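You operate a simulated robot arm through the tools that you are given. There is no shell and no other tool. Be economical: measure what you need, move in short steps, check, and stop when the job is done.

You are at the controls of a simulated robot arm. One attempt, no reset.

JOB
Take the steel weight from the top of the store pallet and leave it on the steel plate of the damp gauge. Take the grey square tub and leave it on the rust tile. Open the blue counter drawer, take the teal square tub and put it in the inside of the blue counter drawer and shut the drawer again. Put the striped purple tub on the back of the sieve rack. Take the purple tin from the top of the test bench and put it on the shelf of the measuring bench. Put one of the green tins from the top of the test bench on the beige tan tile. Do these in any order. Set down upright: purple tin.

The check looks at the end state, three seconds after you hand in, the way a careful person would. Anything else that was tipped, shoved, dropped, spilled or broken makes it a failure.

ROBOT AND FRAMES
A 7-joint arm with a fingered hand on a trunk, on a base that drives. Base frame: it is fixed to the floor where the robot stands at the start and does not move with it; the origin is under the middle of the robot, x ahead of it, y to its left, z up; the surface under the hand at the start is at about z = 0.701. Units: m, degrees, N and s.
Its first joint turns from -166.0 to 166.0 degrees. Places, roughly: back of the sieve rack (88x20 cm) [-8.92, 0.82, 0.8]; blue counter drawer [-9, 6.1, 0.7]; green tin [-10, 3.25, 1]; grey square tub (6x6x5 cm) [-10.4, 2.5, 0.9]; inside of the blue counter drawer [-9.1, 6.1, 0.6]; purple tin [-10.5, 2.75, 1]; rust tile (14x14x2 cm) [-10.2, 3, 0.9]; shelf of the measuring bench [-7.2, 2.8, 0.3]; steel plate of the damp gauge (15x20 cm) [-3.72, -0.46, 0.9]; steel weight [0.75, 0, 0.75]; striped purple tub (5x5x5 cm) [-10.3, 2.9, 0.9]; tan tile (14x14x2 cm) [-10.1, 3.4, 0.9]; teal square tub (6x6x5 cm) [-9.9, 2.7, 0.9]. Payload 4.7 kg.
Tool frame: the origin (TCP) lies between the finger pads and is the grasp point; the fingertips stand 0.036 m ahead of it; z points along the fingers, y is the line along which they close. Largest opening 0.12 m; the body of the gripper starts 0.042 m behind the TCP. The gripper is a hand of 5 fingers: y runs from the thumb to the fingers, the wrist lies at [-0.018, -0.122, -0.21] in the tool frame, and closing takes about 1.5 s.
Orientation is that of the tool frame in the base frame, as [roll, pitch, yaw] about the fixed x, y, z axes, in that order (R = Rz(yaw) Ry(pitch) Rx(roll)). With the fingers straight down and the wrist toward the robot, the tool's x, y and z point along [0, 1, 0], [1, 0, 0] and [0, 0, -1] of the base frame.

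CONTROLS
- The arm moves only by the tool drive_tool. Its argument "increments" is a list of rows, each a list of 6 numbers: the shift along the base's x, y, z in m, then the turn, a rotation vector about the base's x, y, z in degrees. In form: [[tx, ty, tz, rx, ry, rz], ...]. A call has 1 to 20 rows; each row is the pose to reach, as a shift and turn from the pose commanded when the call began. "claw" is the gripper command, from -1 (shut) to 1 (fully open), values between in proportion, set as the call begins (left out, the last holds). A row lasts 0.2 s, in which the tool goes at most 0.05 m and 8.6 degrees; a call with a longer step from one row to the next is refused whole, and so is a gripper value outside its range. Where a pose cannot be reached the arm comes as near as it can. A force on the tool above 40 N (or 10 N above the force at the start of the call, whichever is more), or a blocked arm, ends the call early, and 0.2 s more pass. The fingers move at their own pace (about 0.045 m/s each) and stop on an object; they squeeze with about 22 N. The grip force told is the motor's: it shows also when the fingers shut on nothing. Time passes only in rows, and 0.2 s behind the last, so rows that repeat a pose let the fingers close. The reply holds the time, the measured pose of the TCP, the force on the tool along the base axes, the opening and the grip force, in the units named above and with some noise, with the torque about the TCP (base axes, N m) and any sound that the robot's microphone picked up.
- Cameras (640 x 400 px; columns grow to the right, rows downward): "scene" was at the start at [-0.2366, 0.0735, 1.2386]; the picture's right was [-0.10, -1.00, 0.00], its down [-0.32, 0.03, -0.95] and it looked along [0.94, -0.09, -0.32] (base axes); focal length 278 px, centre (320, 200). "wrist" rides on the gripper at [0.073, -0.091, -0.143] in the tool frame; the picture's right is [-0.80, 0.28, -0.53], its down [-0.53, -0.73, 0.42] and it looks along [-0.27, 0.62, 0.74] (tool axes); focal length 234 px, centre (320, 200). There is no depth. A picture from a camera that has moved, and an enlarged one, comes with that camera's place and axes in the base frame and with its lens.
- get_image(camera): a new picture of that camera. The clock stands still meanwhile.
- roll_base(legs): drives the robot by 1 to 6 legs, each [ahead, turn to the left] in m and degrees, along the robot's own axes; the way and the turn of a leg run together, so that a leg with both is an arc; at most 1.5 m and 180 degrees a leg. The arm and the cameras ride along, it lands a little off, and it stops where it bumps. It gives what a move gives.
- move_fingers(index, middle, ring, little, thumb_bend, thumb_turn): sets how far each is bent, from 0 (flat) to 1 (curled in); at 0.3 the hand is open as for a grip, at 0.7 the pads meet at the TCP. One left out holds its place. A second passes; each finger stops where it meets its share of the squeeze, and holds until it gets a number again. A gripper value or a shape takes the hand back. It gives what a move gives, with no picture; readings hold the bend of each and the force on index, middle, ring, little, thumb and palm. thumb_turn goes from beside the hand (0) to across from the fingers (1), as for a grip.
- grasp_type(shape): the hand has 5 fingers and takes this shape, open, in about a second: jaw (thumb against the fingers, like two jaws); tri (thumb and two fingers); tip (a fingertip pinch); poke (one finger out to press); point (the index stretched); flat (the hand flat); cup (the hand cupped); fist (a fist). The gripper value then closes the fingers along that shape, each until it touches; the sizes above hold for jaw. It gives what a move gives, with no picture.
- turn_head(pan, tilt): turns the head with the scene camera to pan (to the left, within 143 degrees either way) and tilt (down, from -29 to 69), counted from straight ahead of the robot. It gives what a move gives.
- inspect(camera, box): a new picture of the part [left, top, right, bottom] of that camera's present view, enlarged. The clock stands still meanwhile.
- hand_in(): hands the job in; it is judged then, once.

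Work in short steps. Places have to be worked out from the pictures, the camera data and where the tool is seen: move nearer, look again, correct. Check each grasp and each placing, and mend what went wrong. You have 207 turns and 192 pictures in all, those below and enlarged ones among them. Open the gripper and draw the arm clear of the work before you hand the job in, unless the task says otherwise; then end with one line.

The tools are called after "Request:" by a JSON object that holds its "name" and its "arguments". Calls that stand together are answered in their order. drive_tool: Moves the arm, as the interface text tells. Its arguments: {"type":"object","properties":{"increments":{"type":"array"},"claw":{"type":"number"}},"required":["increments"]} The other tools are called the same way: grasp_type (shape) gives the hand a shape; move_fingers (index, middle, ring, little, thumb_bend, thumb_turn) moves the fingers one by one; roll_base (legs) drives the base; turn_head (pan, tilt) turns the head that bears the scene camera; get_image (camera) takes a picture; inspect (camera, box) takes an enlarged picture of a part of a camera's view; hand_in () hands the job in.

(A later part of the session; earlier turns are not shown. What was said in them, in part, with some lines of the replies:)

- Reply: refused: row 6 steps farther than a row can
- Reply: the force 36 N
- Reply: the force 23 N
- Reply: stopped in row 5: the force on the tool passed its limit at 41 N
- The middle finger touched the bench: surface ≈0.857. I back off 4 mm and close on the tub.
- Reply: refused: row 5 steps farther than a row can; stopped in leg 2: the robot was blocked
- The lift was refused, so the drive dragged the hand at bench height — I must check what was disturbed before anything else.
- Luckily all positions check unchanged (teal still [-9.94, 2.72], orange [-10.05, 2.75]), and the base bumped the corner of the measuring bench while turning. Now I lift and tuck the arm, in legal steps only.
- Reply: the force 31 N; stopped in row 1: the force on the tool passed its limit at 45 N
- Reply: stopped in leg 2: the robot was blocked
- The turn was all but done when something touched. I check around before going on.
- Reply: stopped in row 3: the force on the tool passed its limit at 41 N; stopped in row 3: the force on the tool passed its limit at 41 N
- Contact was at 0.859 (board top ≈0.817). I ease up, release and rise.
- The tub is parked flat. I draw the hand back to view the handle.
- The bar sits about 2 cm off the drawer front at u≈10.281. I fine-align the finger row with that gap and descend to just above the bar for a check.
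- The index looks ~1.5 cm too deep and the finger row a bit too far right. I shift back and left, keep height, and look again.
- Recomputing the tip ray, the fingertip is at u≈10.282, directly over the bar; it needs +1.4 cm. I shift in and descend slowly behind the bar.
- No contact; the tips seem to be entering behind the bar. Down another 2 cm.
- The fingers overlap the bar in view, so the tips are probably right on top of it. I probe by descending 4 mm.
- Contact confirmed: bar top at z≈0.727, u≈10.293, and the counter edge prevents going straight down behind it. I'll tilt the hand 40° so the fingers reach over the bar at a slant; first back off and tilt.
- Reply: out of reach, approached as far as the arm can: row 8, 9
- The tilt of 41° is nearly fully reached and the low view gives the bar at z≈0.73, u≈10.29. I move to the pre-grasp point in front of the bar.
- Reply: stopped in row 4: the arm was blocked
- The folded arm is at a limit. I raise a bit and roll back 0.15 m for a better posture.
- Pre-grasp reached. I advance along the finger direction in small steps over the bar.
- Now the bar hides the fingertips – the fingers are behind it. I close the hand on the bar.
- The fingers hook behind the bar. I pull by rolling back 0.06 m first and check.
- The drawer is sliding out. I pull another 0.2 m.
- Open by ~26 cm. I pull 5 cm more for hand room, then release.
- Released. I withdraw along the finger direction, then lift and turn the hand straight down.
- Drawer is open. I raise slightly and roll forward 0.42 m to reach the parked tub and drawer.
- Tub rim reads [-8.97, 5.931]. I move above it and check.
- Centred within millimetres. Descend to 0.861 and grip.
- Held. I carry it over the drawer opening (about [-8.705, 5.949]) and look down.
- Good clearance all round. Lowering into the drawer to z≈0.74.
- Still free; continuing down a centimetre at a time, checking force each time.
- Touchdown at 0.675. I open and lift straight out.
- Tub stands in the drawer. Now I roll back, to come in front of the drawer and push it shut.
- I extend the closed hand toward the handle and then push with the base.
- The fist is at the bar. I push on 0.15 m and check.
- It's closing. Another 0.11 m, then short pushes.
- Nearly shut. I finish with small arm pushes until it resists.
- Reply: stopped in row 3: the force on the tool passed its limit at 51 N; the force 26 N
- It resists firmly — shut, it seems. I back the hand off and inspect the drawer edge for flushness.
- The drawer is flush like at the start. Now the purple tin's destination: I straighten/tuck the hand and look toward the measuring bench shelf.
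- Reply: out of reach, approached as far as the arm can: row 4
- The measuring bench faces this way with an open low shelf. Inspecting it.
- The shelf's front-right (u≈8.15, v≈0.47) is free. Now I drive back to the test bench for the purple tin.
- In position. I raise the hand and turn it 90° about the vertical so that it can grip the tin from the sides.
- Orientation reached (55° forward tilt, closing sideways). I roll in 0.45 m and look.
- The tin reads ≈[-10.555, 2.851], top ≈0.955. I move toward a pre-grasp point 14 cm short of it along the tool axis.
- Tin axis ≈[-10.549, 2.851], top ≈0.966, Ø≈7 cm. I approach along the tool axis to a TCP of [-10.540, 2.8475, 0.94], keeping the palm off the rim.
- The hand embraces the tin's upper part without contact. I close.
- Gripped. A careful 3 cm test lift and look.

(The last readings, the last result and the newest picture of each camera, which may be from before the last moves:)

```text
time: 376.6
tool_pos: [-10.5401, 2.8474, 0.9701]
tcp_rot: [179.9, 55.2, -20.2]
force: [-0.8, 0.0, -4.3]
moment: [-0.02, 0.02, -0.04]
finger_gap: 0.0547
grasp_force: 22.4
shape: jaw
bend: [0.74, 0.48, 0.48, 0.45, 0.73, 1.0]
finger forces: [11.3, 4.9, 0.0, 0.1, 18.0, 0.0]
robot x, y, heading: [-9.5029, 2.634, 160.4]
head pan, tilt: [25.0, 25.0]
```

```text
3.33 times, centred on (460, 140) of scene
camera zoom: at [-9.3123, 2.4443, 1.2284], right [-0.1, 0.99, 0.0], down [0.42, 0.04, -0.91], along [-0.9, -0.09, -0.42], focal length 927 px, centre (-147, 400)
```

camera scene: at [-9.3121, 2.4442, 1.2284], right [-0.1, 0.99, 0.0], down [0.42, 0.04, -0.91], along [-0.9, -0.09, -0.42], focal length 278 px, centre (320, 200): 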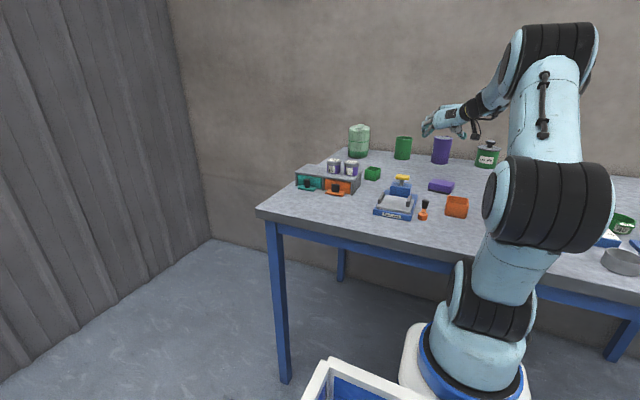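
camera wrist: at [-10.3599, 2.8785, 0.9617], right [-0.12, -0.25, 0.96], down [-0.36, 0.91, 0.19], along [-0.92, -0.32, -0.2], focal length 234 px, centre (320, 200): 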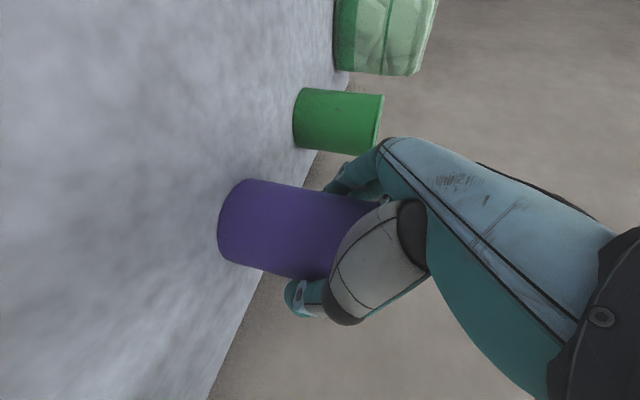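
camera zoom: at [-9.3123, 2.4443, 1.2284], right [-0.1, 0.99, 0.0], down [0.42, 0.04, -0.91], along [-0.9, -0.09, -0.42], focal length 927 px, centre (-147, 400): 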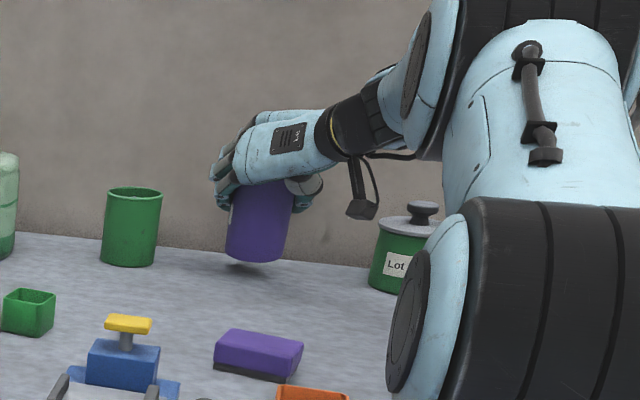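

Upright and held. I lift clear and draw back to the carrying pose.

Request:
{"name": "drive_tool", "arguments": {"increments": [[0, 0, 0.04, 0, 0, 0], [0, 0, 0.08, 0, 0, 0], [0, 0, 0.12, 0, 0, 0], [0, 0, 0.16, 0, 0, 0], [0, 0, 0.2, 0, 0, 0], [0.045, -0.005, 0.22, 0, 0, 0], [0.09, -0.01, 0.23, 0, 0, 0], [0.135, -0.014, 0.24, 0, 0, 0], [0.18, -0.019, 0.24, 0, 0, 0], [0.225, -0.024, 0.24, 0, 0, 0], [0.27, -0.029, 0.24, 0, 0, 0], [0.315, -0.033, 0.24, 0, 0, 0], [0.36, -0.038, 0.24, 0, 0, 0], [0.405, -0.043, 0.24, 0, 0, 0], [0.45, -0.048, 0.24, 0, 0, 0], [0.495, -0.053, 0.24, 0, 0, 0], [0.54, -0.058, 0.24, 0, 0, 0]]}}

Request:
{"name": "get_image", "arguments": {"camera": "wrist"}}

```text
time: 380.2
tool_pos: [-9.9995, 2.7888, 1.2086]
tcp_rot: [179.9, 55.2, -20.1]
force: [0.1, 0.4, -3.6]
moment: [0.0, 0.03, 0.0]
finger_gap: 0.0487
grasp_force: 22.4
shape: jaw
bend: [0.74, 0.52, 0.48, 0.45, 0.75, 1.0]
finger forces: [12.8, 1.0, 0.1, 0.0, 11.5, 0.1]
robot x, y, heading: [-9.5043, 2.6314, 161.0]
head pan, tilt: [25.0, 25.0]
```

```text
48 pictures are left
camera wrist: at [-9.8191, 2.8192, 1.2308], right [-0.12, -0.25, 0.96], down [-0.36, 0.91, 0.19], along [-0.92, -0.32, -0.2], focal length 234 px, centre (320, 200)
```

wrist: 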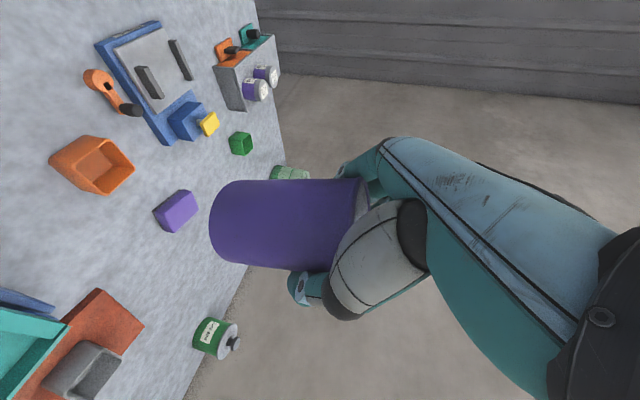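

The grip gap is shrinking (tin creeping out of the slanted grip), so I'll set it down on the free patch near [-10.40, 2.86] and regrip from above.

Request:
{"name": "drive_tool", "arguments": {"increments": [[-0.044, 0.007, 0, 0, 0, 0], [-0.087, 0.015, 0, 0, 0, 0], [-0.13, 0.022, 0, 0, 0, 0], [-0.173, 0.029, 0, 0, 0, 0], [-0.216, 0.037, 0, 0, 0, 0], [-0.26, 0.044, 0, 0, 0, 0], [-0.303, 0.051, 0, 0, 0, 0], [-0.347, 0.059, 0, 0, 0, 0], [-0.39, 0.066, 0, 0, 0, 0], [-0.39, 0.066, -0.045, 0, 0, 0], [-0.39, 0.066, -0.09, 0, 0, 0], [-0.39, 0.066, -0.135, 0, 0, 0], [-0.39, 0.066, -0.18, 0, 0, 0], [-0.39, 0.066, -0.215, 0, 0, 0], [-0.39, 0.066, -0.235, 0, 0, 0]]}}

Request:
{"name": "inspect", "arguments": {"camera": "scene", "box": [390, 80, 530, 200]}}

```text
time: 383.4
tool_pos: [-10.3899, 2.8555, 0.9753]
tcp_rot: [-180.0, 55.2, -19.9]
force: [0.5, 0.3, -3.5]
moment: [0.05, 0.04, -0.02]
finger_gap: 0.0467
grasp_force: 22.2
shape: jaw
bend: [0.75, 0.53, 0.48, 0.45, 0.77, 1.0]
finger forces: [13.4, 0.1, 0.0, 0.0, 12.5, 0.1]
robot x, y, heading: [-9.5077, 2.6318, 160.7]
head pan, tilt: [25.0, 25.0]
```

```text
3.33 times, centred on (460, 140) of scene
camera zoom: at [-9.3122, 2.4442, 1.2284], right [-0.1, 0.99, 0.0], down [0.42, 0.04, -0.91], along [-0.9, -0.09, -0.42], focal length 927 px, centre (-147, 400)
```

zoom: 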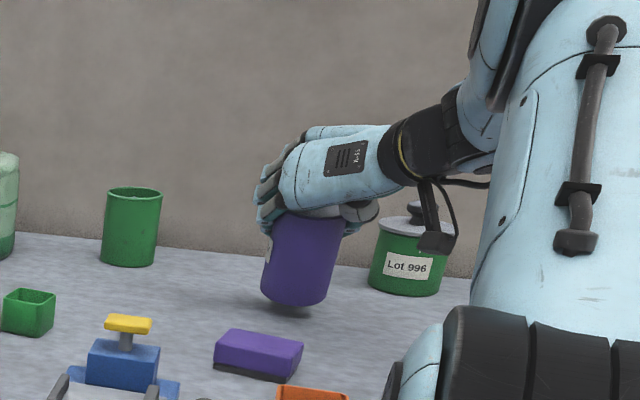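

Still held, slightly tilted. I lower in small steps to touchdown.

Request:
{"name": "drive_tool", "arguments": {"increments": [[0, 0, -0.006, 0, 0, 0], [0, 0, -0.012, 0, 0, 0], [0, 0, -0.018, 0, 0, 0]]}}

Request:
{"name": "drive_tool", "arguments": {"increments": [[0, 0, -0.004, 0, 0, 0], [0, 0, -0.008, 0, 0, 0]]}}

Request:
{"name": "inspect", "arguments": {"camera": "scene", "box": [390, 80, 530, 200]}}

```text
time: 384.2
tool_pos: [-10.3912, 2.8556, 0.9566]
tcp_rot: [179.8, 55.3, -20.2]
force: [0.2, -0.4, -3.5]
moment: [0.02, 0.03, -0.02]
finger_gap: 0.0463
grasp_force: 21.7
shape: jaw
bend: [0.75, 0.53, 0.48, 0.45, 0.77, 1.0]
finger forces: [13.4, 0.0, 0.0, 0.0, 12.6, 0.1]
robot x, y, heading: [-9.504, 2.6347, 160.6]
head pan, tilt: [25.0, 25.0]
```

```text
time: 384.8
tool_pos: [-10.3909, 2.857, 0.953]
tcp_rot: [179.7, 55.7, -20.3]
force: [-4.9, 0.3, 14.9]
moment: [-0.27, -0.03, -0.08]
finger_gap: 0.0467
grasp_force: 21.8
shape: jaw
bend: [0.75, 0.53, 0.48, 0.45, 0.77, 1.0]
finger forces: [14.9, 0.0, 0.0, 0.0, 13.3, 0.1]
robot x, y, heading: [-9.5061, 2.6336, 160.8]
head pan, tilt: [25.0, 25.0]
```

```text
3.33 times, centred on (460, 140) of scene
camera zoom: at [-9.3118, 2.4441, 1.2283], right [-0.1, 0.99, 0.0], down [0.42, 0.04, -0.91], along [-0.9, -0.09, -0.42], focal length 927 px, centre (-147, 400)
```

zoom: 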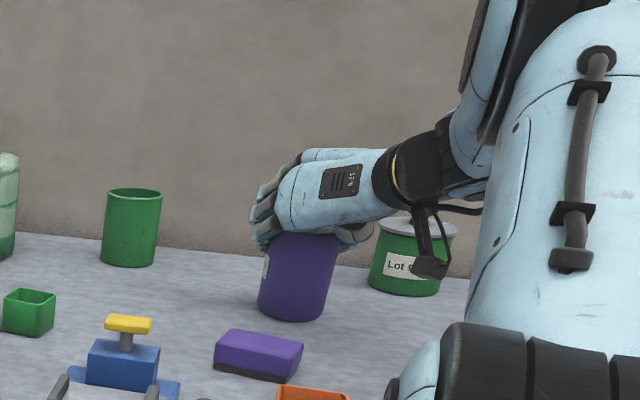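

One edge touches. I open slowly so it settles upright, keeping the hand still.

Request:
{"name": "drive_tool", "arguments": {"increments": [[0, 0, 0, 0, 0, 0], [0, 0, 0, 0, 0, 0], [0, 0, 0, 0, 0, 0], [0, 0, 0, 0, 0, 0], [0, 0, 0, 0, 0, 0], [0, 0, 0, 0, 0, 0]], "claw": 1}}

Request:
{"name": "inspect", "arguments": {"camera": "scene", "box": [390, 80, 530, 200]}}

```text
time: 386.2
tool_pos: [-10.3912, 2.8559, 0.9489]
tcp_rot: [179.9, 55.1, -20.0]
force: [-0.4, 1.0, -0.4]
moment: [-0.02, 0.0, -0.01]
finger_gap: 0.1194
grasp_force: 0.0
shape: jaw
bend: [0.3, 0.3, 0.3, 0.3, 0.3, 0.98]
finger forces: [0.1, 0.0, 0.1, 0.0, 0.0, 0.0]
robot x, y, heading: [-9.5088, 2.634, 160.6]
head pan, tilt: [25.0, 25.0]
```

```text
3.33 times, centred on (460, 140) of scene
camera zoom: at [-9.3121, 2.4442, 1.2284], right [-0.1, 0.99, 0.0], down [0.42, 0.04, -0.91], along [-0.9, -0.09, -0.42], focal length 927 px, centre (-147, 400)
```

zoom: 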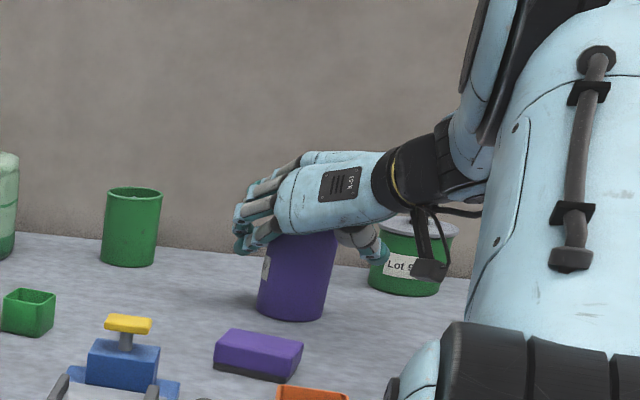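

It stands upright. I withdraw back-up along the tool axis, lift, and turn the hand straight down.

Request:
{"name": "drive_tool", "arguments": {"increments": [[0.03, -0.011, 0.022, 0, 0, 0], [0.06, -0.022, 0.045, 0, 0, 0], [0.095, -0.034, 0.07, 0, 0, 0], [0.1, -0.036, 0.11, 0, 0, 0], [0.1, -0.036, 0.15, 0, 0, 0], [0.1, -0.036, 0.19, 0, 0, 0], [0.1, -0.036, 0.21, -2.7, -7.4, 0], [0.1, -0.036, 0.21, -5.4, -14.8, 0], [0.1, -0.036, 0.21, -8.1, -22.2, 0], [0.1, -0.036, 0.21, -10.8, -29.6, 0], [0.1, -0.036, 0.21, -13.5, -37, 0], [0.1, -0.036, 0.21, -16.2, -44.4, 0], [0.1, -0.036, 0.21, -18.85, -51.8, 0], [0.1, -0.036, 0.21, -18.85, -51.8, 0]]}}

Request:
{"name": "drive_tool", "arguments": {"increments": [[0, 0, 0, 0, 0, -8.5], [0, 0, 0, 0, 0, -17], [0, 0, 0, 0, 0, -25.5], [0, 0, 0, 0, 0, -34], [0, 0, 0, 0, 0, -42.5], [0, 0, 0, 0, 0, -51], [0, 0, 0, 0, 0, -59.5], [0, 0, 0, 0, 0, -68], [0, 0, 0, 0, 0, -76.5], [0, 0, 0, 0, 0, -85], [0, 0, 0, 0, 0, -90], [0, 0, 0, 0, 0, -90]]}}

Request:
{"name": "get_image", "arguments": {"camera": "wrist"}}

```text
time: 389.2
tool_pos: [-10.2901, 2.8206, 1.1581]
tcp_rot: [-180.0, 0.0, -20.1]
force: [-0.3, -0.2, -0.9]
moment: [-0.03, -0.01, -0.02]
finger_gap: 0.1197
grasp_force: 0.0
shape: jaw
bend: [0.3, 0.3, 0.3, 0.3, 0.3, 0.98]
finger forces: [0.0, 0.0, 0.0, 0.1, 0.0, 0.1]
robot x, y, heading: [-9.5062, 2.6386, 160.8]
head pan, tilt: [25.0, 25.0]
```

```text
time: 391.8
tool_pos: [-10.2907, 2.8195, 1.1587]
tcp_rot: [179.9, 0.1, -110.0]
force: [0.7, -0.2, -0.3]
moment: [-0.02, 0.01, 0.02]
finger_gap: 0.1198
grasp_force: 0.2
shape: jaw
bend: [0.3, 0.3, 0.3, 0.3, 0.3, 0.98]
finger forces: [0.0, 0.1, 0.0, 0.1, 0.0, 0.0]
robot x, y, heading: [-9.5029, 2.6381, 160.8]
head pan, tilt: [25.0, 25.0]
```

```text
44 pictures are left
camera wrist: at [-10.2303, 2.7194, 1.3018], right [0.01, 0.85, 0.53], down [0.87, 0.25, -0.42], along [-0.49, 0.47, -0.74], focal length 234 px, centre (320, 200)
```

wrist: 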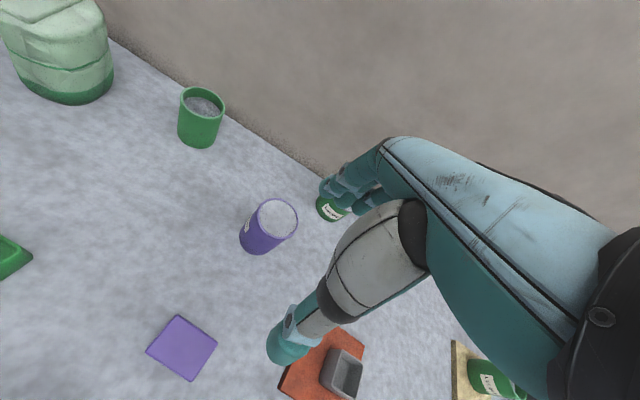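

Tin stands at ≈[-10.40, 2.8485]. I go above it, verify, then grip from above.

Request:
{"name": "drive_tool", "arguments": {"increments": [[-0.037, 0.01, 0, 0, 0, 0], [-0.073, 0.019, 0, 0, 0, 0], [-0.109, 0.029, 0, 0, 0, 0], [-0.109, 0.029, -0.04, 0, 0, 0], [-0.109, 0.029, -0.08, 0, 0, 0], [-0.109, 0.029, -0.125, 0, 0, 0], [-0.109, 0.029, -0.125, 0, 0, 0]]}}

Request:
{"name": "get_image", "arguments": {"camera": "wrist"}}

```text
time: 393.4
tool_pos: [-10.4, 2.8502, 1.0344]
tcp_rot: [179.9, 0.1, -110.1]
force: [0.5, 0.6, 0.1]
moment: [0.0, -0.02, -0.01]
finger_gap: 0.1201
grasp_force: 0.1
shape: jaw
bend: [0.3, 0.3, 0.3, 0.3, 0.3, 0.98]
finger forces: [0.1, 0.0, 0.0, 0.1, 0.1, 0.0]
robot x, y, heading: [-9.5003, 2.636, 160.6]
head pan, tilt: [25.0, 25.0]
```

```text
43 pictures are left
camera wrist: at [-10.3393, 2.7495, 1.1772], right [0.01, 0.85, 0.53], down [0.87, 0.25, -0.42], along [-0.49, 0.46, -0.74], focal length 234 px, centre (320, 200)
```

wrist: 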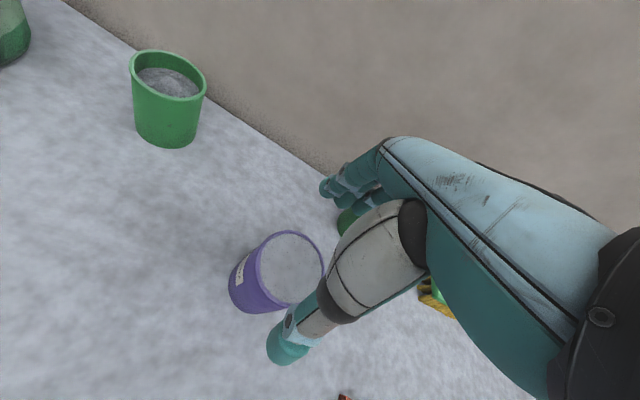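

Aligned within 5 mm. Descend to 0.936 and close.

Request:
{"name": "drive_tool", "arguments": {"increments": [[0.004, 0, -0.03, 0, 0, 0], [0.004, 0, -0.06, 0, 0, 0], [0.004, 0, -0.085, 0, 0, 0], [0.004, 0, -0.098, 0, 0, 0], [0.004, 0, -0.098, 0, 0, 0]]}}

Request:
{"name": "drive_tool", "arguments": {"increments": [[0, 0, 0, 0, 0, 0], [0, 0, 0, 0, 0, 0], [0, 0, 0, 0, 0, 0], [0, 0, 0, 0, 0, 0], [0, 0, 0, 0, 0, 0], [0, 0, 0, 0, 0, 0], [0, 0, 0, 0, 0, 0], [0, 0, 0, 0, 0, 0]], "claw": -1}}

Request:
{"name": "get_image", "arguments": {"camera": "wrist"}}

```text
time: 394.6
tool_pos: [-10.395, 2.8483, 0.9371]
tcp_rot: [179.9, 0.1, -110.2]
force: [-0.3, 0.6, 0.2]
moment: [-0.01, -0.01, 0.02]
finger_gap: 0.1202
grasp_force: 0.0
shape: jaw
bend: [0.3, 0.3, 0.3, 0.3, 0.3, 0.98]
finger forces: [0.0, 0.1, 0.0, 0.0, 0.0, 0.0]
robot x, y, heading: [-9.5051, 2.6374, 160.7]
head pan, tilt: [25.0, 25.0]
```

```text
time: 396.4
tool_pos: [-10.3952, 2.8489, 0.9348]
tcp_rot: [179.9, 0.2, -110.1]
force: [0.9, -1.3, 0.3]
moment: [0.02, -0.02, -0.02]
finger_gap: 0.0641
grasp_force: 22.1
shape: jaw
bend: [0.74, 0.44, 0.46, 0.43, 0.68, 1.0]
finger forces: [11.0, 6.7, 0.0, 0.1, 18.9, 0.0]
robot x, y, heading: [-9.5109, 2.6354, 160.7]
head pan, tilt: [25.0, 25.0]
```

```text
42 pictures are left
camera wrist: at [-10.335, 2.7485, 1.0789], right [0.01, 0.85, 0.53], down [0.87, 0.25, -0.42], along [-0.49, 0.46, -0.74], focal length 234 px, centre (320, 200)
```

wrist: 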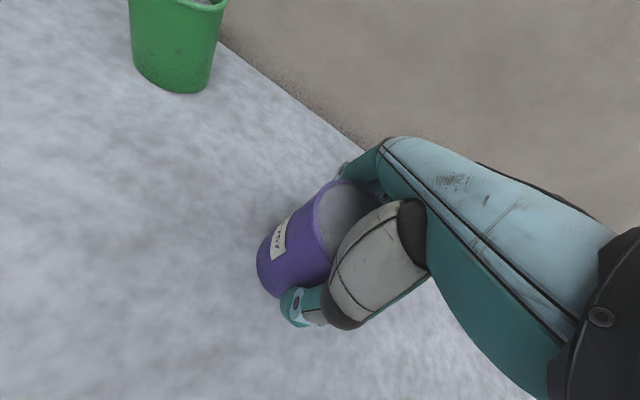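

Same secure grip as with the green tin (64 mm). I lift and retract.

Request:
{"name": "drive_tool", "arguments": {"increments": [[0, 0, 0.02, 0, 0, 0], [0, 0, 0.05, 0, 0, 0], [0, 0, 0.09, 0, 0, 0], [0, 0, 0.13, 0, 0, 0], [0, 0, 0.17, 0, 0, 0], [0, 0, 0.21, 0, 0, 0], [0, 0, 0.24, 0, 0, 0], [0.042, -0.005, 0.24, 0, 0, 0], [0.084, -0.01, 0.24, 0, 0, 0], [0.126, -0.015, 0.24, 0, 0, 0], [0.168, -0.02, 0.24, 0, 0, 0], [0.21, -0.025, 0.24, 0, 0, 0], [0.252, -0.03, 0.24, 0, 0, 0], [0.294, -0.035, 0.24, 0, 0, 0], [0.336, -0.04, 0.24, 0, 0, 0], [0.378, -0.045, 0.24, 0, 0, 0], [0.415, -0.049, 0.24, 0, 0, 0]]}}

Request:
{"name": "get_image", "arguments": {"camera": "wrist"}}

```text
time: 400.0
tool_pos: [-9.9794, 2.7997, 1.1743]
tcp_rot: [180.0, 0.1, -110.0]
force: [-0.7, 0.2, -4.7]
moment: [-0.04, -0.05, 0.0]
finger_gap: 0.064
grasp_force: 21.8
shape: jaw
bend: [0.74, 0.44, 0.46, 0.43, 0.68, 1.0]
finger forces: [11.8, 7.4, 0.0, 0.0, 18.6, 0.0]
robot x, y, heading: [-9.507, 2.6367, 160.6]
head pan, tilt: [25.0, 25.0]
```

```text
41 pictures are left
camera wrist: at [-9.9194, 2.6998, 1.3181], right [0.01, 0.85, 0.53], down [0.87, 0.25, -0.42], along [-0.49, 0.46, -0.74], focal length 234 px, centre (320, 200)
```

wrist: 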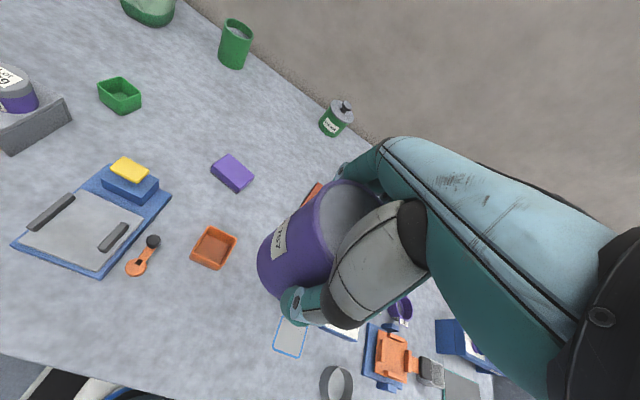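

Grip steady. I drive round to the front of the measuring bench (stopping at u≈8.15, v≈1.35, facing it).

Request:
{"name": "roll_base", "arguments": {"legs": [[-0.4, 0], [0, -89.3], [1.0, 0], [0.9, 0], [0, -90], [1.3, 0]]}}

Request:
{"name": "turn_head", "arguments": {"pan": -75, "tilt": 35}}

Request:
{"name": "get_image", "arguments": {"camera": "scene"}}

```text
time: 425.4
tool_pos: [-6.8215, 3.7163, 1.1763]
tcp_rot: [-179.9, 0.0, 70.0]
force: [-1.1, 0.5, -3.1]
moment: [-0.01, 0.02, -0.03]
finger_gap: 0.0633
grasp_force: 22.2
shape: jaw
bend: [0.74, 0.44, 0.46, 0.43, 0.69, 1.0]
finger forces: [11.3, 6.9, 0.0, 0.1, 17.9, 0.0]
robot x, y, heading: [-7.298, 3.88, -19.4]
head pan, tilt: [25.0, 25.0]
```

```text
time: 427.2
tool_pos: [-6.8208, 3.7164, 1.1757]
tcp_rot: [-180.0, 0.1, 70.0]
force: [-0.9, -0.3, -4.1]
moment: [-0.02, -0.05, -0.01]
finger_gap: 0.0636
grasp_force: 21.8
shape: jaw
bend: [0.74, 0.44, 0.46, 0.43, 0.69, 1.0]
finger forces: [11.4, 7.0, 0.0, 0.1, 17.8, 0.1]
robot x, y, heading: [-7.2993, 3.8806, -18.9]
head pan, tilt: [-75.0, 35.0]
```

```text
40 pictures are left
camera scene: at [-7.5867, 3.9779, 1.2126], right [-1.0, 0.07, 0.0], down [0.04, 0.57, -0.82], along [-0.06, -0.82, -0.57], focal length 278 px, centre (320, 200)
```

scene: 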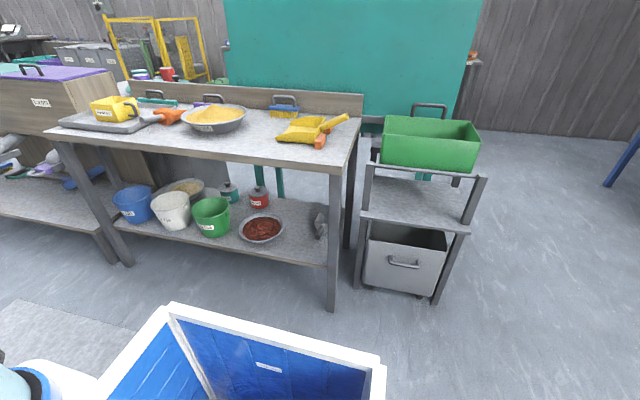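

The free shelf spot is u≈8.12, v≈0.49 (right of the red bowl). I turn to face the bench and check with the wrist camera.

Request:
{"name": "roll_base", "arguments": {"legs": [[0, -90]]}}

Request:
{"name": "turn_head", "arguments": {"pan": -25, "tilt": 40}}

Request:
{"name": "get_image", "arguments": {"camera": "scene"}}

Request:
{"name": "get_image", "arguments": {"camera": "wrist"}}

```text
time: 431.4
tool_pos: [-7.4601, 3.4055, 1.1745]
tcp_rot: [180.0, 0.0, -20.1]
force: [0.6, -0.3, -3.5]
moment: [0.01, 0.04, 0.0]
finger_gap: 0.0629
grasp_force: 21.3
shape: jaw
bend: [0.74, 0.44, 0.46, 0.43, 0.69, 1.0]
finger forces: [11.3, 6.8, 0.1, 0.0, 17.6, 0.1]
robot x, y, heading: [-7.2934, 3.8793, -109.5]
head pan, tilt: [-75.0, 35.0]
```

```text
time: 432.6
tool_pos: [-7.4605, 3.4054, 1.1748]
tcp_rot: [-179.9, 0.1, -20.1]
force: [0.3, -0.4, -4.5]
moment: [0.02, 0.02, 0.0]
finger_gap: 0.0628
grasp_force: 22.1
shape: jaw
bend: [0.74, 0.44, 0.46, 0.43, 0.69, 1.0]
finger forces: [11.3, 7.0, 0.0, 0.1, 17.6, 0.0]
robot x, y, heading: [-7.2939, 3.8763, -109.4]
head pan, tilt: [-25.0, 40.0]
```

```text
39 pictures are left
camera scene: at [-7.1698, 4.1059, 1.2051], right [-0.71, 0.7, 0.0], down [0.45, 0.46, -0.77], along [-0.54, -0.55, -0.64], focal length 278 px, centre (320, 200)
```

scene: 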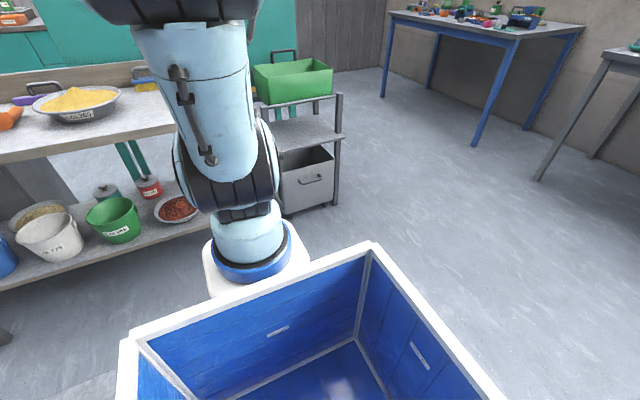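

```text
38 pictures are left
camera wrist: at [-7.3611, 3.4662, 1.3184], right [-0.85, 0.01, 0.53], down [-0.25, 0.87, -0.42], along [-0.47, -0.49, -0.74], focal length 234 px, centre (320, 200)
```

wrist: 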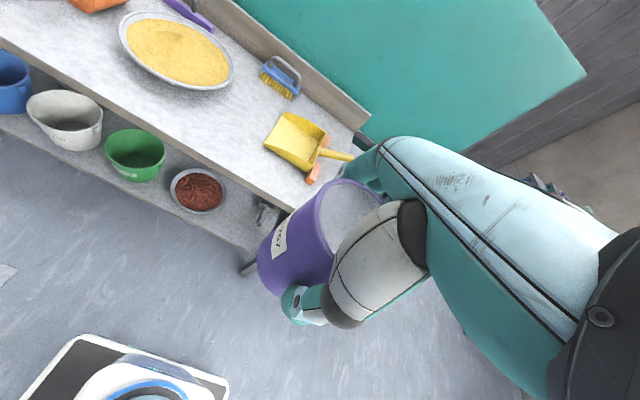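

Bowl position confirms my map; shelf front edge is at v≈0.548. I lower the tin in front of the bench to z≈0.45.

Request:
{"name": "drive_tool", "arguments": {"increments": [[0.013, -0.02, -0.035, 0, 0, 0], [0.026, -0.041, -0.075, 0, 0, 0], [0.026, -0.041, -0.122, 0, 0, 0], [0.026, -0.041, -0.17, 0, 0, 0], [0.026, -0.041, -0.218, 0, 0, 0], [0.026, -0.041, -0.266, 0, 0, 0], [0.026, -0.041, -0.314, 0, 0, 0], [0.026, -0.041, -0.362, 0, 0, 0], [0.026, -0.041, -0.41, 0, 0, 0], [0.026, -0.041, -0.458, 0, 0, 0], [0.026, -0.041, -0.506, 0, 0, 0], [0.026, -0.041, -0.554, 0, 0, 0], [0.026, -0.041, -0.602, 0, 0, 0], [0.026, -0.041, -0.65, 0, 0, 0], [0.026, -0.041, -0.69, 0, 0, 0], [0.026, -0.041, -0.725, 0, 0, 0]]}}

Request:
{"name": "get_image", "arguments": {"camera": "wrist"}}

```text
time: 435.8
tool_pos: [-7.4431, 3.3177, 0.6329]
tcp_rot: [171.6, -7.1, -26.5]
force: [0.7, 0.1, -3.9]
moment: [0.04, -0.02, -0.03]
finger_gap: 0.063
grasp_force: 21.9
shape: jaw
bend: [0.74, 0.44, 0.46, 0.43, 0.69, 1.0]
finger forces: [12.0, 7.6, 0.1, 0.1, 19.3, 0.1]
out of reach, approached as far as the arm can: row 13, 14, 15
robot x, y, heading: [-7.2961, 3.8778, -109.4]
head pan, tilt: [-25.0, 40.0]
stopped in row 15: the arm was blocked; the commanded pose is now the measured one
```

```text
37 pictures are left
camera wrist: at [-7.3433, 3.3912, 0.7692], right [-0.86, 0.21, 0.46], down [-0.12, 0.8, -0.59], along [-0.49, -0.56, -0.67], focal length 234 px, centre (320, 200)
```

wrist: 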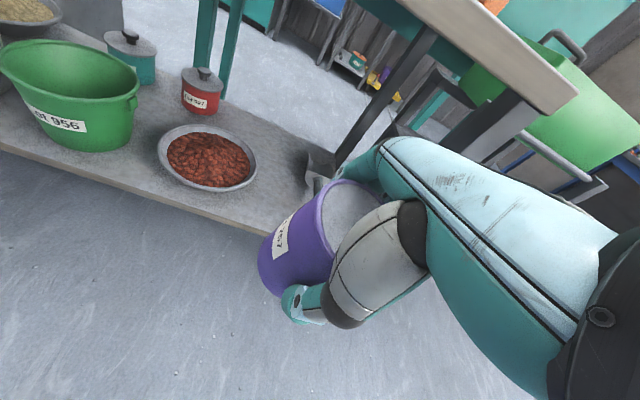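

The arm can't get that low so close to the body. I back the base 0.27 m so I can lower at a longer reach, then will roll in.

Request:
{"name": "roll_base", "arguments": {"legs": [[-0.27, 0]]}}

Request:
{"name": "drive_tool", "arguments": {"increments": [[-0.005, -0.03, 0.01, 3.5, 0.9, 2], [-0.012, -0.065, 0.02, 7, 1.8, 4], [-0.022, -0.105, 0.02, 10.7, 2.6, 6], [-0.034, -0.145, 0.02, 10.7, 2.6, 6], [-0.047, -0.185, 0.02, 10.7, 2.6, 6], [-0.06, -0.22, 0.01, 10.7, 2.6, 6], [-0.07, -0.24, -0.02, 10.7, 2.6, 6], [-0.07, -0.24, -0.06, 10.7, 2.6, 6], [-0.07, -0.24, -0.1, 10.7, 2.6, 6], [-0.07, -0.24, -0.14, 10.7, 2.6, 6], [-0.07, -0.24, -0.17, 10.7, 2.6, 6]]}}

Request:
{"name": "get_image", "arguments": {"camera": "wrist"}}

```text
time: 437.7
tool_pos: [-7.3525, 3.5723, 0.6329]
tcp_rot: [171.7, -7.0, -26.4]
force: [0.5, 0.4, -4.0]
moment: [0.03, -0.03, 0.0]
finger_gap: 0.0629
grasp_force: 22.5
shape: jaw
bend: [0.74, 0.44, 0.46, 0.43, 0.69, 1.0]
finger forces: [12.0, 7.6, 0.0, 0.1, 19.3, 0.0]
robot x, y, heading: [-7.2028, 4.1357, -109.4]
head pan, tilt: [-25.0, 40.0]
```

```text
time: 440.1
tool_pos: [-7.4218, 3.3324, 0.463]
tcp_rot: [-179.6, -0.8, -21.7]
force: [1.2, -2.1, -2.7]
moment: [0.08, 0.13, -0.01]
finger_gap: 0.0628
grasp_force: 21.6
shape: jaw
bend: [0.74, 0.44, 0.46, 0.43, 0.69, 1.0]
finger forces: [11.9, 7.9, 0.1, 0.0, 18.6, 0.1]
robot x, y, heading: [-7.2023, 4.1354, -109.5]
head pan, tilt: [-25.0, 40.0]
```

```text
36 pictures are left
camera wrist: at [-7.3237, 3.3896, 0.608], right [-0.86, 0.04, 0.51], down [-0.22, 0.88, -0.43], along [-0.47, -0.48, -0.75], focal length 234 px, centre (320, 200)
```

wrist: 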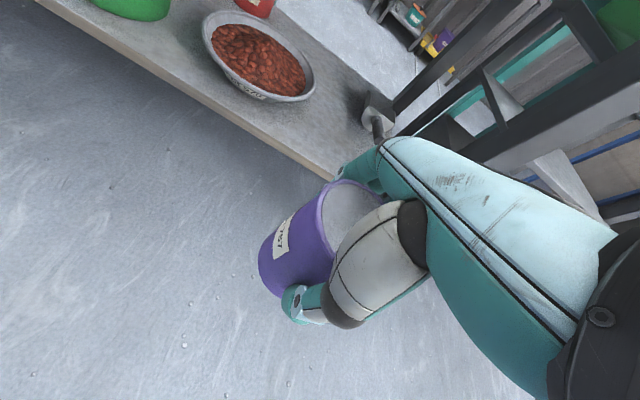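

Level at z=0.463. I lower another 3.5 cm for headroom and roll in 0.18 m.

Request:
{"name": "drive_tool", "arguments": {"increments": [[0, 0, -0.018, 0, 0, 0], [0, 0, -0.035, 0, 0, 0], [0, 0, -0.035, 0, 0, 0]]}}

Request:
{"name": "roll_base", "arguments": {"legs": [[0.18, 0]]}}

Request:
{"name": "get_image", "arguments": {"camera": "wrist"}}

Request:
{"name": "get_image", "arguments": {"camera": "scene"}}

```text
time: 440.9
tool_pos: [-7.4224, 3.3331, 0.4269]
tcp_rot: [-179.6, -0.4, -21.0]
force: [-0.7, 0.1, -3.6]
moment: [0.0, -0.03, -0.02]
finger_gap: 0.0625
grasp_force: 21.8
shape: jaw
bend: [0.74, 0.44, 0.46, 0.43, 0.69, 1.0]
finger forces: [11.9, 7.9, 0.0, 0.1, 18.8, 0.0]
robot x, y, heading: [-7.2082, 4.1363, -109.3]
head pan, tilt: [-25.0, 40.0]
```

```text
time: 442.4
tool_pos: [-7.4809, 3.1637, 0.4266]
tcp_rot: [-179.6, -0.4, -20.9]
force: [-1.3, 0.3, -3.7]
moment: [-0.02, -0.02, -0.03]
finger_gap: 0.0631
grasp_force: 21.7
shape: jaw
bend: [0.74, 0.44, 0.46, 0.43, 0.69, 1.0]
finger forces: [11.9, 7.8, 0.1, 0.0, 18.8, 0.0]
robot x, y, heading: [-7.2644, 3.9632, -109.4]
head pan, tilt: [-25.0, 40.0]
```

```text
35 pictures are left
camera wrist: at [-7.3824, 3.2219, 0.5719], right [-0.86, 0.02, 0.52], down [-0.23, 0.88, -0.42], along [-0.46, -0.48, -0.74], focal length 234 px, centre (320, 200)
```

wrist: 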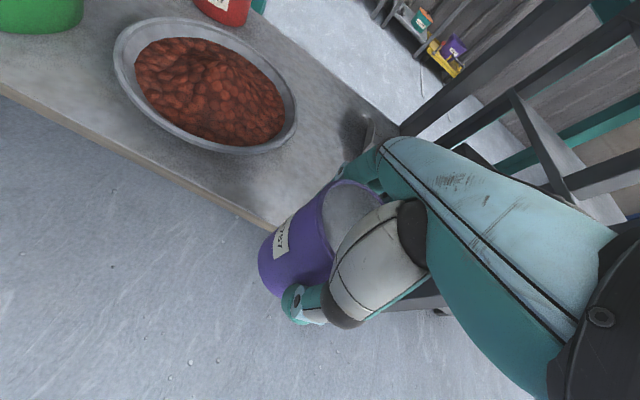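

```text
34 pictures are left
camera scene: at [-7.1397, 4.1927, 1.2051], right [-0.72, 0.7, 0.0], down [0.45, 0.46, -0.77], along [-0.53, -0.55, -0.64], focal length 278 px, centre (320, 200)
```

scene: 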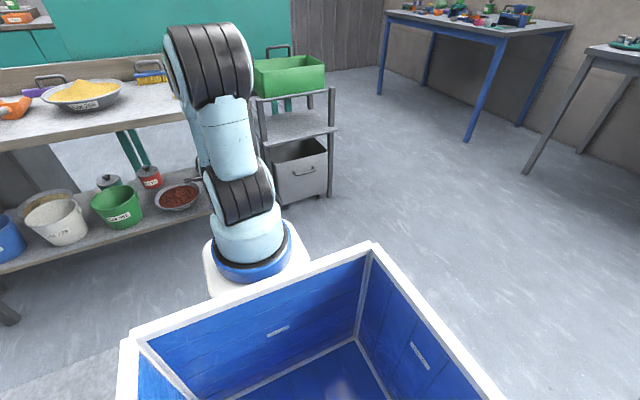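

All clear. Rolling in the last 0.105 m.

Request:
{"name": "roll_base", "arguments": {"legs": [[0.105, 0]]}}

Request:
{"name": "get_image", "arguments": {"camera": "wrist"}}

```text
time: 443.6
tool_pos: [-7.5155, 3.0634, 0.4285]
tcp_rot: [-179.7, -0.5, -21.0]
force: [0.5, 0.6, -4.4]
moment: [-0.01, -0.04, 0.0]
finger_gap: 0.0631
grasp_force: 22.2
shape: jaw
bend: [0.74, 0.44, 0.46, 0.43, 0.69, 1.0]
finger forces: [11.9, 7.8, 0.0, 0.0, 18.8, 0.0]
robot x, y, heading: [-7.2997, 3.8653, -109.1]
head pan, tilt: [-25.0, 40.0]
```

```text
33 pictures are left
camera wrist: at [-7.4171, 3.1222, 0.5718], right [-0.86, 0.02, 0.52], down [-0.23, 0.88, -0.42], along [-0.46, -0.48, -0.74], focal length 234 px, centre (320, 200)
```

wrist: 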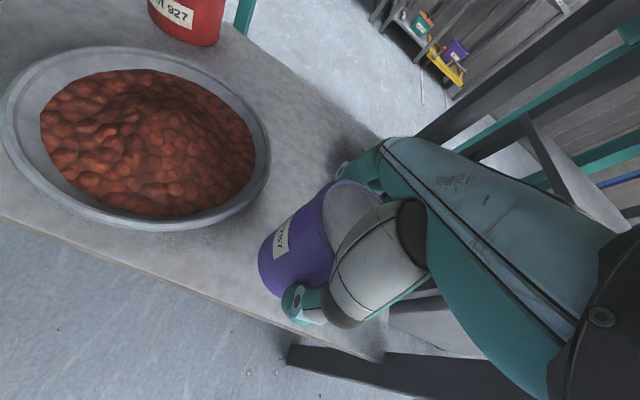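

The tin is over the shelf, clear of bowl and edge. I lower toward contact.

Request:
{"name": "drive_tool", "arguments": {"increments": [[0, 0, -0.012, 0, 0, 0], [0, 0, -0.024, 0, 0, 0], [0, 0, -0.034, 0, 0, 0], [0, 0, -0.034, 0, 0, 0]]}}

Request:
{"name": "drive_tool", "arguments": {"increments": [[0, 0, -0.004, 0, 0, 0], [0, 0, -0.008, 0, 0, 0]]}}

```text
time: 444.6
tool_pos: [-7.5163, 3.0639, 0.3923]
tcp_rot: [-179.7, -0.2, -21.0]
force: [-0.1, -0.1, -3.8]
moment: [0.02, 0.0, 0.01]
finger_gap: 0.063
grasp_force: 22.5
shape: jaw
bend: [0.74, 0.44, 0.46, 0.43, 0.69, 1.0]
finger forces: [11.8, 7.8, 0.0, 0.1, 18.7, 0.1]
robot x, y, heading: [-7.2991, 3.8692, -109.1]
head pan, tilt: [-25.0, 40.0]
```

```text
time: 445.1
tool_pos: [-7.5157, 3.064, 0.3849]
tcp_rot: [-179.5, -0.2, -21.1]
force: [-0.4, -0.2, -3.4]
moment: [0.03, -0.03, -0.04]
finger_gap: 0.0629
grasp_force: 22.8
shape: jaw
bend: [0.74, 0.44, 0.46, 0.43, 0.69, 1.0]
finger forces: [11.8, 7.9, 0.0, 0.0, 18.7, 0.0]
robot x, y, heading: [-7.3045, 3.865, -109.1]
head pan, tilt: [-25.0, 40.0]
```

Request:
{"name": "drive_tool", "arguments": {"increments": [[0, 0, -0.004, 0, 0, 0], [0, 0, -0.008, 0, 0, 0]]}}

Request:
{"name": "get_image", "arguments": {"camera": "wrist"}}

```text
time: 445.8
tool_pos: [-7.5164, 3.0636, 0.3775]
tcp_rot: [-179.5, -0.1, -21.1]
force: [-1.2, 0.1, -3.7]
moment: [-0.01, 0.02, 0.02]
finger_gap: 0.0627
grasp_force: 21.7
shape: jaw
bend: [0.74, 0.44, 0.46, 0.43, 0.69, 1.0]
finger forces: [11.8, 7.8, 0.1, 0.1, 18.7, 0.0]
robot x, y, heading: [-7.2996, 3.8685, -109.1]
head pan, tilt: [-25.0, 40.0]
```

```text
32 pictures are left
camera wrist: at [-7.4161, 3.1211, 0.522], right [-0.85, 0.03, 0.52], down [-0.23, 0.88, -0.42], along [-0.47, -0.48, -0.74], focal length 234 px, centre (320, 200)
```

wrist: 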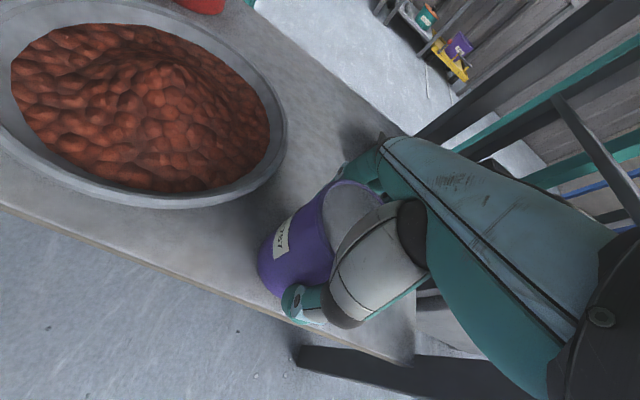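

Request:
{"name": "drive_tool", "arguments": {"increments": [[0, 0, -0.003, 0, 0, 0], [0, 0, -0.006, 0, 0, 0]]}}

Request:
{"name": "drive_tool", "arguments": {"increments": [[0, 0, -0.002, 0, 0, 0], [0, 0, -0.004, 0, 0, 0]]}}

```text
time: 446.4
tool_pos: [-7.5151, 3.0629, 0.3717]
tcp_rot: [-179.4, -0.1, -21.0]
force: [1.1, 0.7, -0.2]
moment: [-0.01, -0.01, -0.01]
finger_gap: 0.0629
grasp_force: 21.8
shape: jaw
bend: [0.74, 0.44, 0.46, 0.43, 0.69, 1.0]
finger forces: [11.5, 7.5, 0.0, 0.0, 19.4, 0.1]
robot x, y, heading: [-7.2973, 3.8691, -109.5]
head pan, tilt: [-25.0, 40.0]
```

```text
time: 446.9
tool_pos: [-7.5163, 3.0624, 0.3697]
tcp_rot: [-179.7, -0.2, -21.2]
force: [2.7, 5.7, 17.9]
moment: [0.04, 0.02, -0.02]
finger_gap: 0.0629
grasp_force: 21.9
shape: jaw
bend: [0.74, 0.44, 0.46, 0.43, 0.69, 1.0]
finger forces: [10.9, 7.0, 0.0, 0.0, 22.5, 0.1]
robot x, y, heading: [-7.3024, 3.8655, -109.1]
head pan, tilt: [-25.0, 40.0]
```

Standing on the shelf (18 N up). I ease 2 mm, open, and check.

Request:
{"name": "drive_tool", "arguments": {"increments": [[0, 0, 0.002, 0, 0, 0], [0, 0, 0.003, 0, 0, 0], [0, 0, 0.003, 0, 0, 0], [0, 0, 0.003, 0, 0, 0], [0, 0, 0.003, 0, 0, 0], [0, 0, 0.003, 0, 0, 0], [0, 0, 0.003, 0, 0, 0]], "claw": 0.8}}

Request:
{"name": "get_image", "arguments": {"camera": "wrist"}}

```text
time: 448.6
tool_pos: [-7.5156, 3.0638, 0.3711]
tcp_rot: [-179.5, -0.1, -21.2]
force: [0.0, 0.7, -0.1]
moment: [0.01, 0.0, -0.02]
finger_gap: 0.1081
grasp_force: 0.0
shape: jaw
bend: [0.27, 0.32, 0.31, 0.31, 0.41, 0.98]
finger forces: [0.0, 0.0, 0.1, 0.0, 0.0, 0.0]
robot x, y, heading: [-7.3007, 3.8679, -109.1]
head pan, tilt: [-25.0, 40.0]
```

```text
31 pictures are left
camera wrist: at [-7.4159, 3.1214, 0.5151], right [-0.85, 0.03, 0.52], down [-0.23, 0.88, -0.42], along [-0.47, -0.48, -0.74], focal length 234 px, centre (320, 200)
```

wrist: 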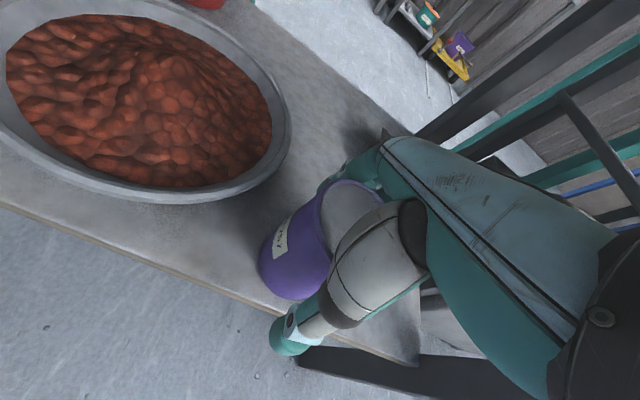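

Released, upright. I lift the hand straight up 9 cm until the tips clear the rim.

Request:
{"name": "drive_tool", "arguments": {"increments": [[0, 0, 0.015, 0, 0, 0], [0, 0, 0.03, 0, 0, 0], [0, 0, 0.05, 0, 0, 0], [0, 0, 0.07, 0, 0, 0], [0, 0, 0.09, 0, 0, 0], [0, 0, 0.09, 0, 0, 0]]}}

Request:
{"name": "get_image", "arguments": {"camera": "wrist"}}

```text
time: 449.9
tool_pos: [-7.5161, 3.064, 0.4608]
tcp_rot: [-179.6, -0.4, -20.9]
force: [-0.1, 0.5, 0.7]
moment: [0.01, 0.01, 0.0]
finger_gap: 0.1078
grasp_force: 0.1
shape: jaw
bend: [0.27, 0.32, 0.31, 0.31, 0.41, 0.98]
finger forces: [0.0, 0.1, 0.0, 0.0, 0.0, 0.1]
robot x, y, heading: [-7.3003, 3.8658, -108.8]
head pan, tilt: [-25.0, 40.0]
```

```text
30 pictures are left
camera wrist: at [-7.4169, 3.1223, 0.6051], right [-0.86, 0.02, 0.52], down [-0.23, 0.88, -0.42], along [-0.46, -0.48, -0.74], focal length 234 px, centre (320, 200)
```

wrist: 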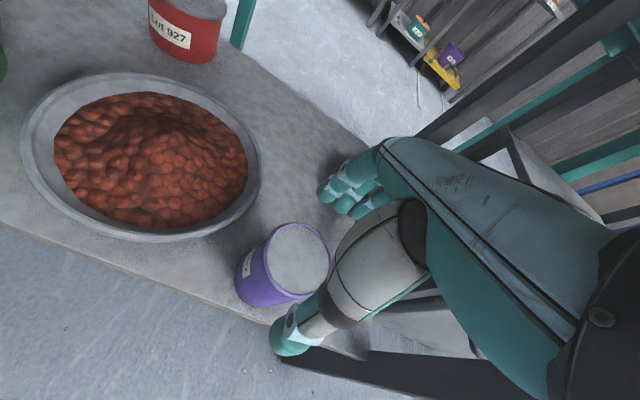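

Tin stands on the shelf. I raise 2 cm more and roll straight back.

Request:
{"name": "drive_tool", "arguments": {"increments": [[0, 0, 0.01, 0, 0, 0], [0, 0, 0.02, 0, 0, 0]]}}

Request:
{"name": "roll_base", "arguments": {"legs": [[-0.4, 0]]}}

Request:
{"name": "drive_tool", "arguments": {"increments": [[0, 0, 0.05, 0, 0, 0], [0, 0, 0.1, 0, 0, 0], [0, 0, 0.15, 0, 0, 0], [0, 0, 0.2, 0, 0, 0], [0, 0, 0.25, 0, 0, 0], [0, 0, 0.3, 0, 0, 0], [0, 0, 0.35, 0, 0, 0], [0, 0, 0.4, 0, 0, 0], [0, 0, 0.45, 0, 0, 0]], "claw": 1}}

Request:
{"name": "turn_head", "arguments": {"pan": -20, "tilt": 30}}

Request:
{"name": "get_image", "arguments": {"camera": "scene"}}

Request:
{"name": "get_image", "arguments": {"camera": "wrist"}}

```text
time: 450.6
tool_pos: [-7.5156, 3.0635, 0.4809]
tcp_rot: [-179.5, -0.5, -21.0]
force: [-0.6, 0.9, -0.5]
moment: [-0.03, 0.03, 0.03]
finger_gap: 0.1077
grasp_force: 0.0
shape: jaw
bend: [0.27, 0.32, 0.31, 0.31, 0.41, 0.98]
finger forces: [0.1, 0.1, 0.1, 0.0, 0.0, 0.0]
robot x, y, heading: [-7.2999, 3.8643, -109.2]
head pan, tilt: [-25.0, 40.0]
```

```text
time: 453.0
tool_pos: [-7.3826, 3.4414, 0.4793]
tcp_rot: [-179.6, -0.5, -21.0]
force: [0.4, 0.7, 0.3]
moment: [-0.03, -0.03, 0.01]
finger_gap: 0.1081
grasp_force: 0.1
shape: jaw
bend: [0.27, 0.32, 0.31, 0.31, 0.41, 0.98]
finger forces: [0.0, 0.0, 0.1, 0.0, 0.0, 0.0]
robot x, y, heading: [-7.1676, 4.2446, -109.3]
head pan, tilt: [-25.0, 40.0]
```

```text
time: 455.0
tool_pos: [-7.3828, 3.442, 0.9303]
tcp_rot: [-179.4, -0.4, -20.9]
force: [-0.3, 0.5, -0.5]
moment: [0.06, -0.03, -0.01]
finger_gap: 0.1198
grasp_force: 0.1
shape: jaw
bend: [0.3, 0.3, 0.3, 0.3, 0.3, 0.98]
finger forces: [0.1, 0.1, 0.0, 0.0, 0.1, 0.0]
robot x, y, heading: [-7.1697, 4.2421, -109.2]
head pan, tilt: [-25.0, 40.0]
```

```text
time: 455.8
tool_pos: [-7.3833, 3.4409, 0.9306]
tcp_rot: [-179.6, -0.5, -20.9]
force: [1.2, 0.4, 0.7]
moment: [0.02, 0.03, 0.02]
finger_gap: 0.1197
grasp_force: 0.0
shape: jaw
bend: [0.3, 0.3, 0.3, 0.3, 0.3, 0.98]
finger forces: [0.0, 0.1, 0.0, 0.1, 0.0, 0.0]
robot x, y, heading: [-7.1696, 4.2455, -109.0]
head pan, tilt: [-20.0, 30.0]
```

```text
29 pictures are left
camera scene: at [-7.0411, 4.462, 1.2204], right [-0.78, 0.63, 0.0], down [0.32, 0.39, -0.87], along [-0.55, -0.67, -0.5], focal length 278 px, centre (320, 200)
```

scene: 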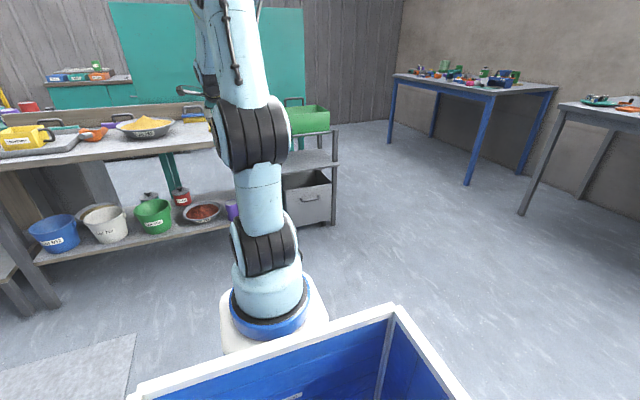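

```text
28 pictures are left
camera wrist: at [-7.2842, 3.4996, 1.0749], right [-0.86, 0.02, 0.52], down [-0.23, 0.88, -0.42], along [-0.46, -0.48, -0.74], focal length 234 px, centre (320, 200)
```

wrist: 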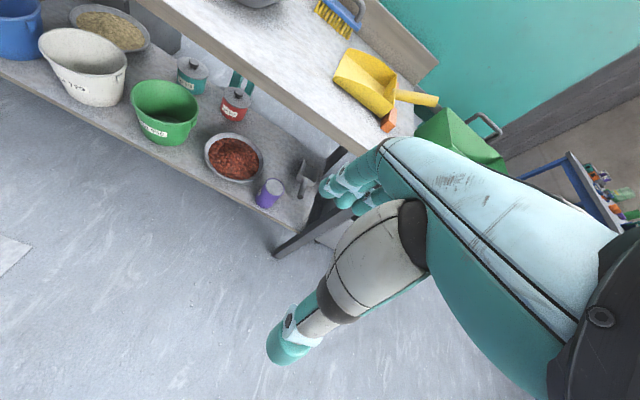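

Tin stands upright on the shelf, hand clear. One last look at the drawer from here.

Request:
{"name": "turn_head", "arguments": {"pan": -115, "tilt": 15}}

Request:
{"name": "inspect", "arguments": {"camera": "scene", "box": [220, 120, 420, 300]}}

Request:
{"name": "turn_head", "arguments": {"pan": -75, "tilt": 10}}

Request:
{"name": "inspect", "arguments": {"camera": "scene", "box": [180, 120, 400, 260]}}

```text
time: 457.5
tool_pos: [-7.3823, 3.4412, 0.931]
tcp_rot: [-179.5, -0.4, -20.9]
force: [-0.6, -0.4, -0.2]
moment: [-0.03, 0.01, 0.0]
finger_gap: 0.1195
grasp_force: 0.1
shape: jaw
bend: [0.3, 0.3, 0.3, 0.3, 0.3, 0.98]
finger forces: [0.0, 0.0, 0.0, 0.1, 0.1, 0.1]
robot x, y, heading: [-7.1691, 4.2441, -109.0]
head pan, tilt: [-115.0, 15.0]
```

```text
2.22 times, centred on (320, 210) of scene
camera zoom: at [-7.051, 4.5971, 1.2446], right [0.7, 0.72, 0.0], down [0.19, -0.18, -0.97], along [-0.69, 0.67, -0.26], focal length 618 px, centre (320, 178)
```

zoom: 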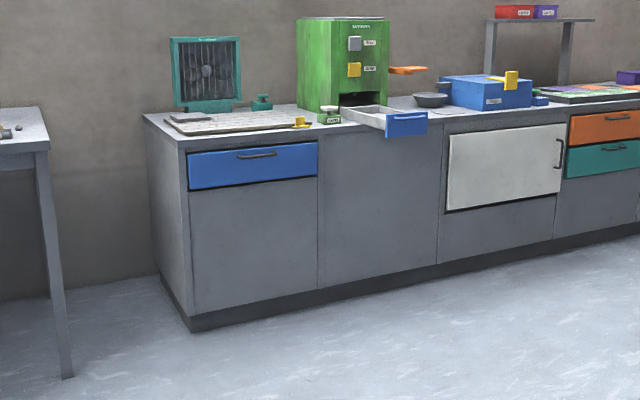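

```text
time: 458.5
tool_pos: [-7.3828, 3.4412, 0.9308]
tcp_rot: [-179.7, -0.5, -20.9]
force: [-0.3, 0.6, -0.6]
moment: [0.03, -0.02, 0.02]
finger_gap: 0.1195
grasp_force: 0.1
shape: jaw
bend: [0.3, 0.3, 0.3, 0.3, 0.3, 0.98]
finger forces: [0.0, 0.0, 0.0, 0.0, 0.1, 0.1]
robot x, y, heading: [-7.1702, 4.2461, -109.2]
head pan, tilt: [-75.0, 10.0]
```

```text
2.86 times, centred on (290, 190) of scene
camera zoom: at [-7.0767, 4.5389, 1.2527], right [0.07, 1.0, 0.0], down [0.17, -0.01, -0.98], along [-0.98, 0.07, -0.17], focal length 794 px, centre (406, 229)
```

zoom: 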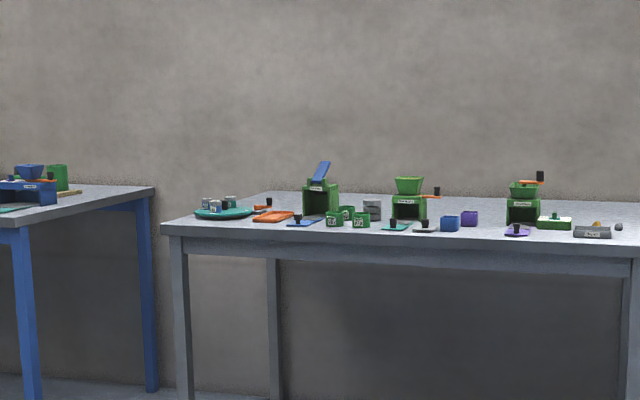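

The drawer is shut flush, every item is in place, and the hand is open and clear. Handing in.

Request:
{"name": "hand_in", "arguments": {}}

```text
The job is handed in.
```

The job is handed in: all six placements are done, the purple tin stands upright, and the blue counter drawer is shut with the teal tub inside.
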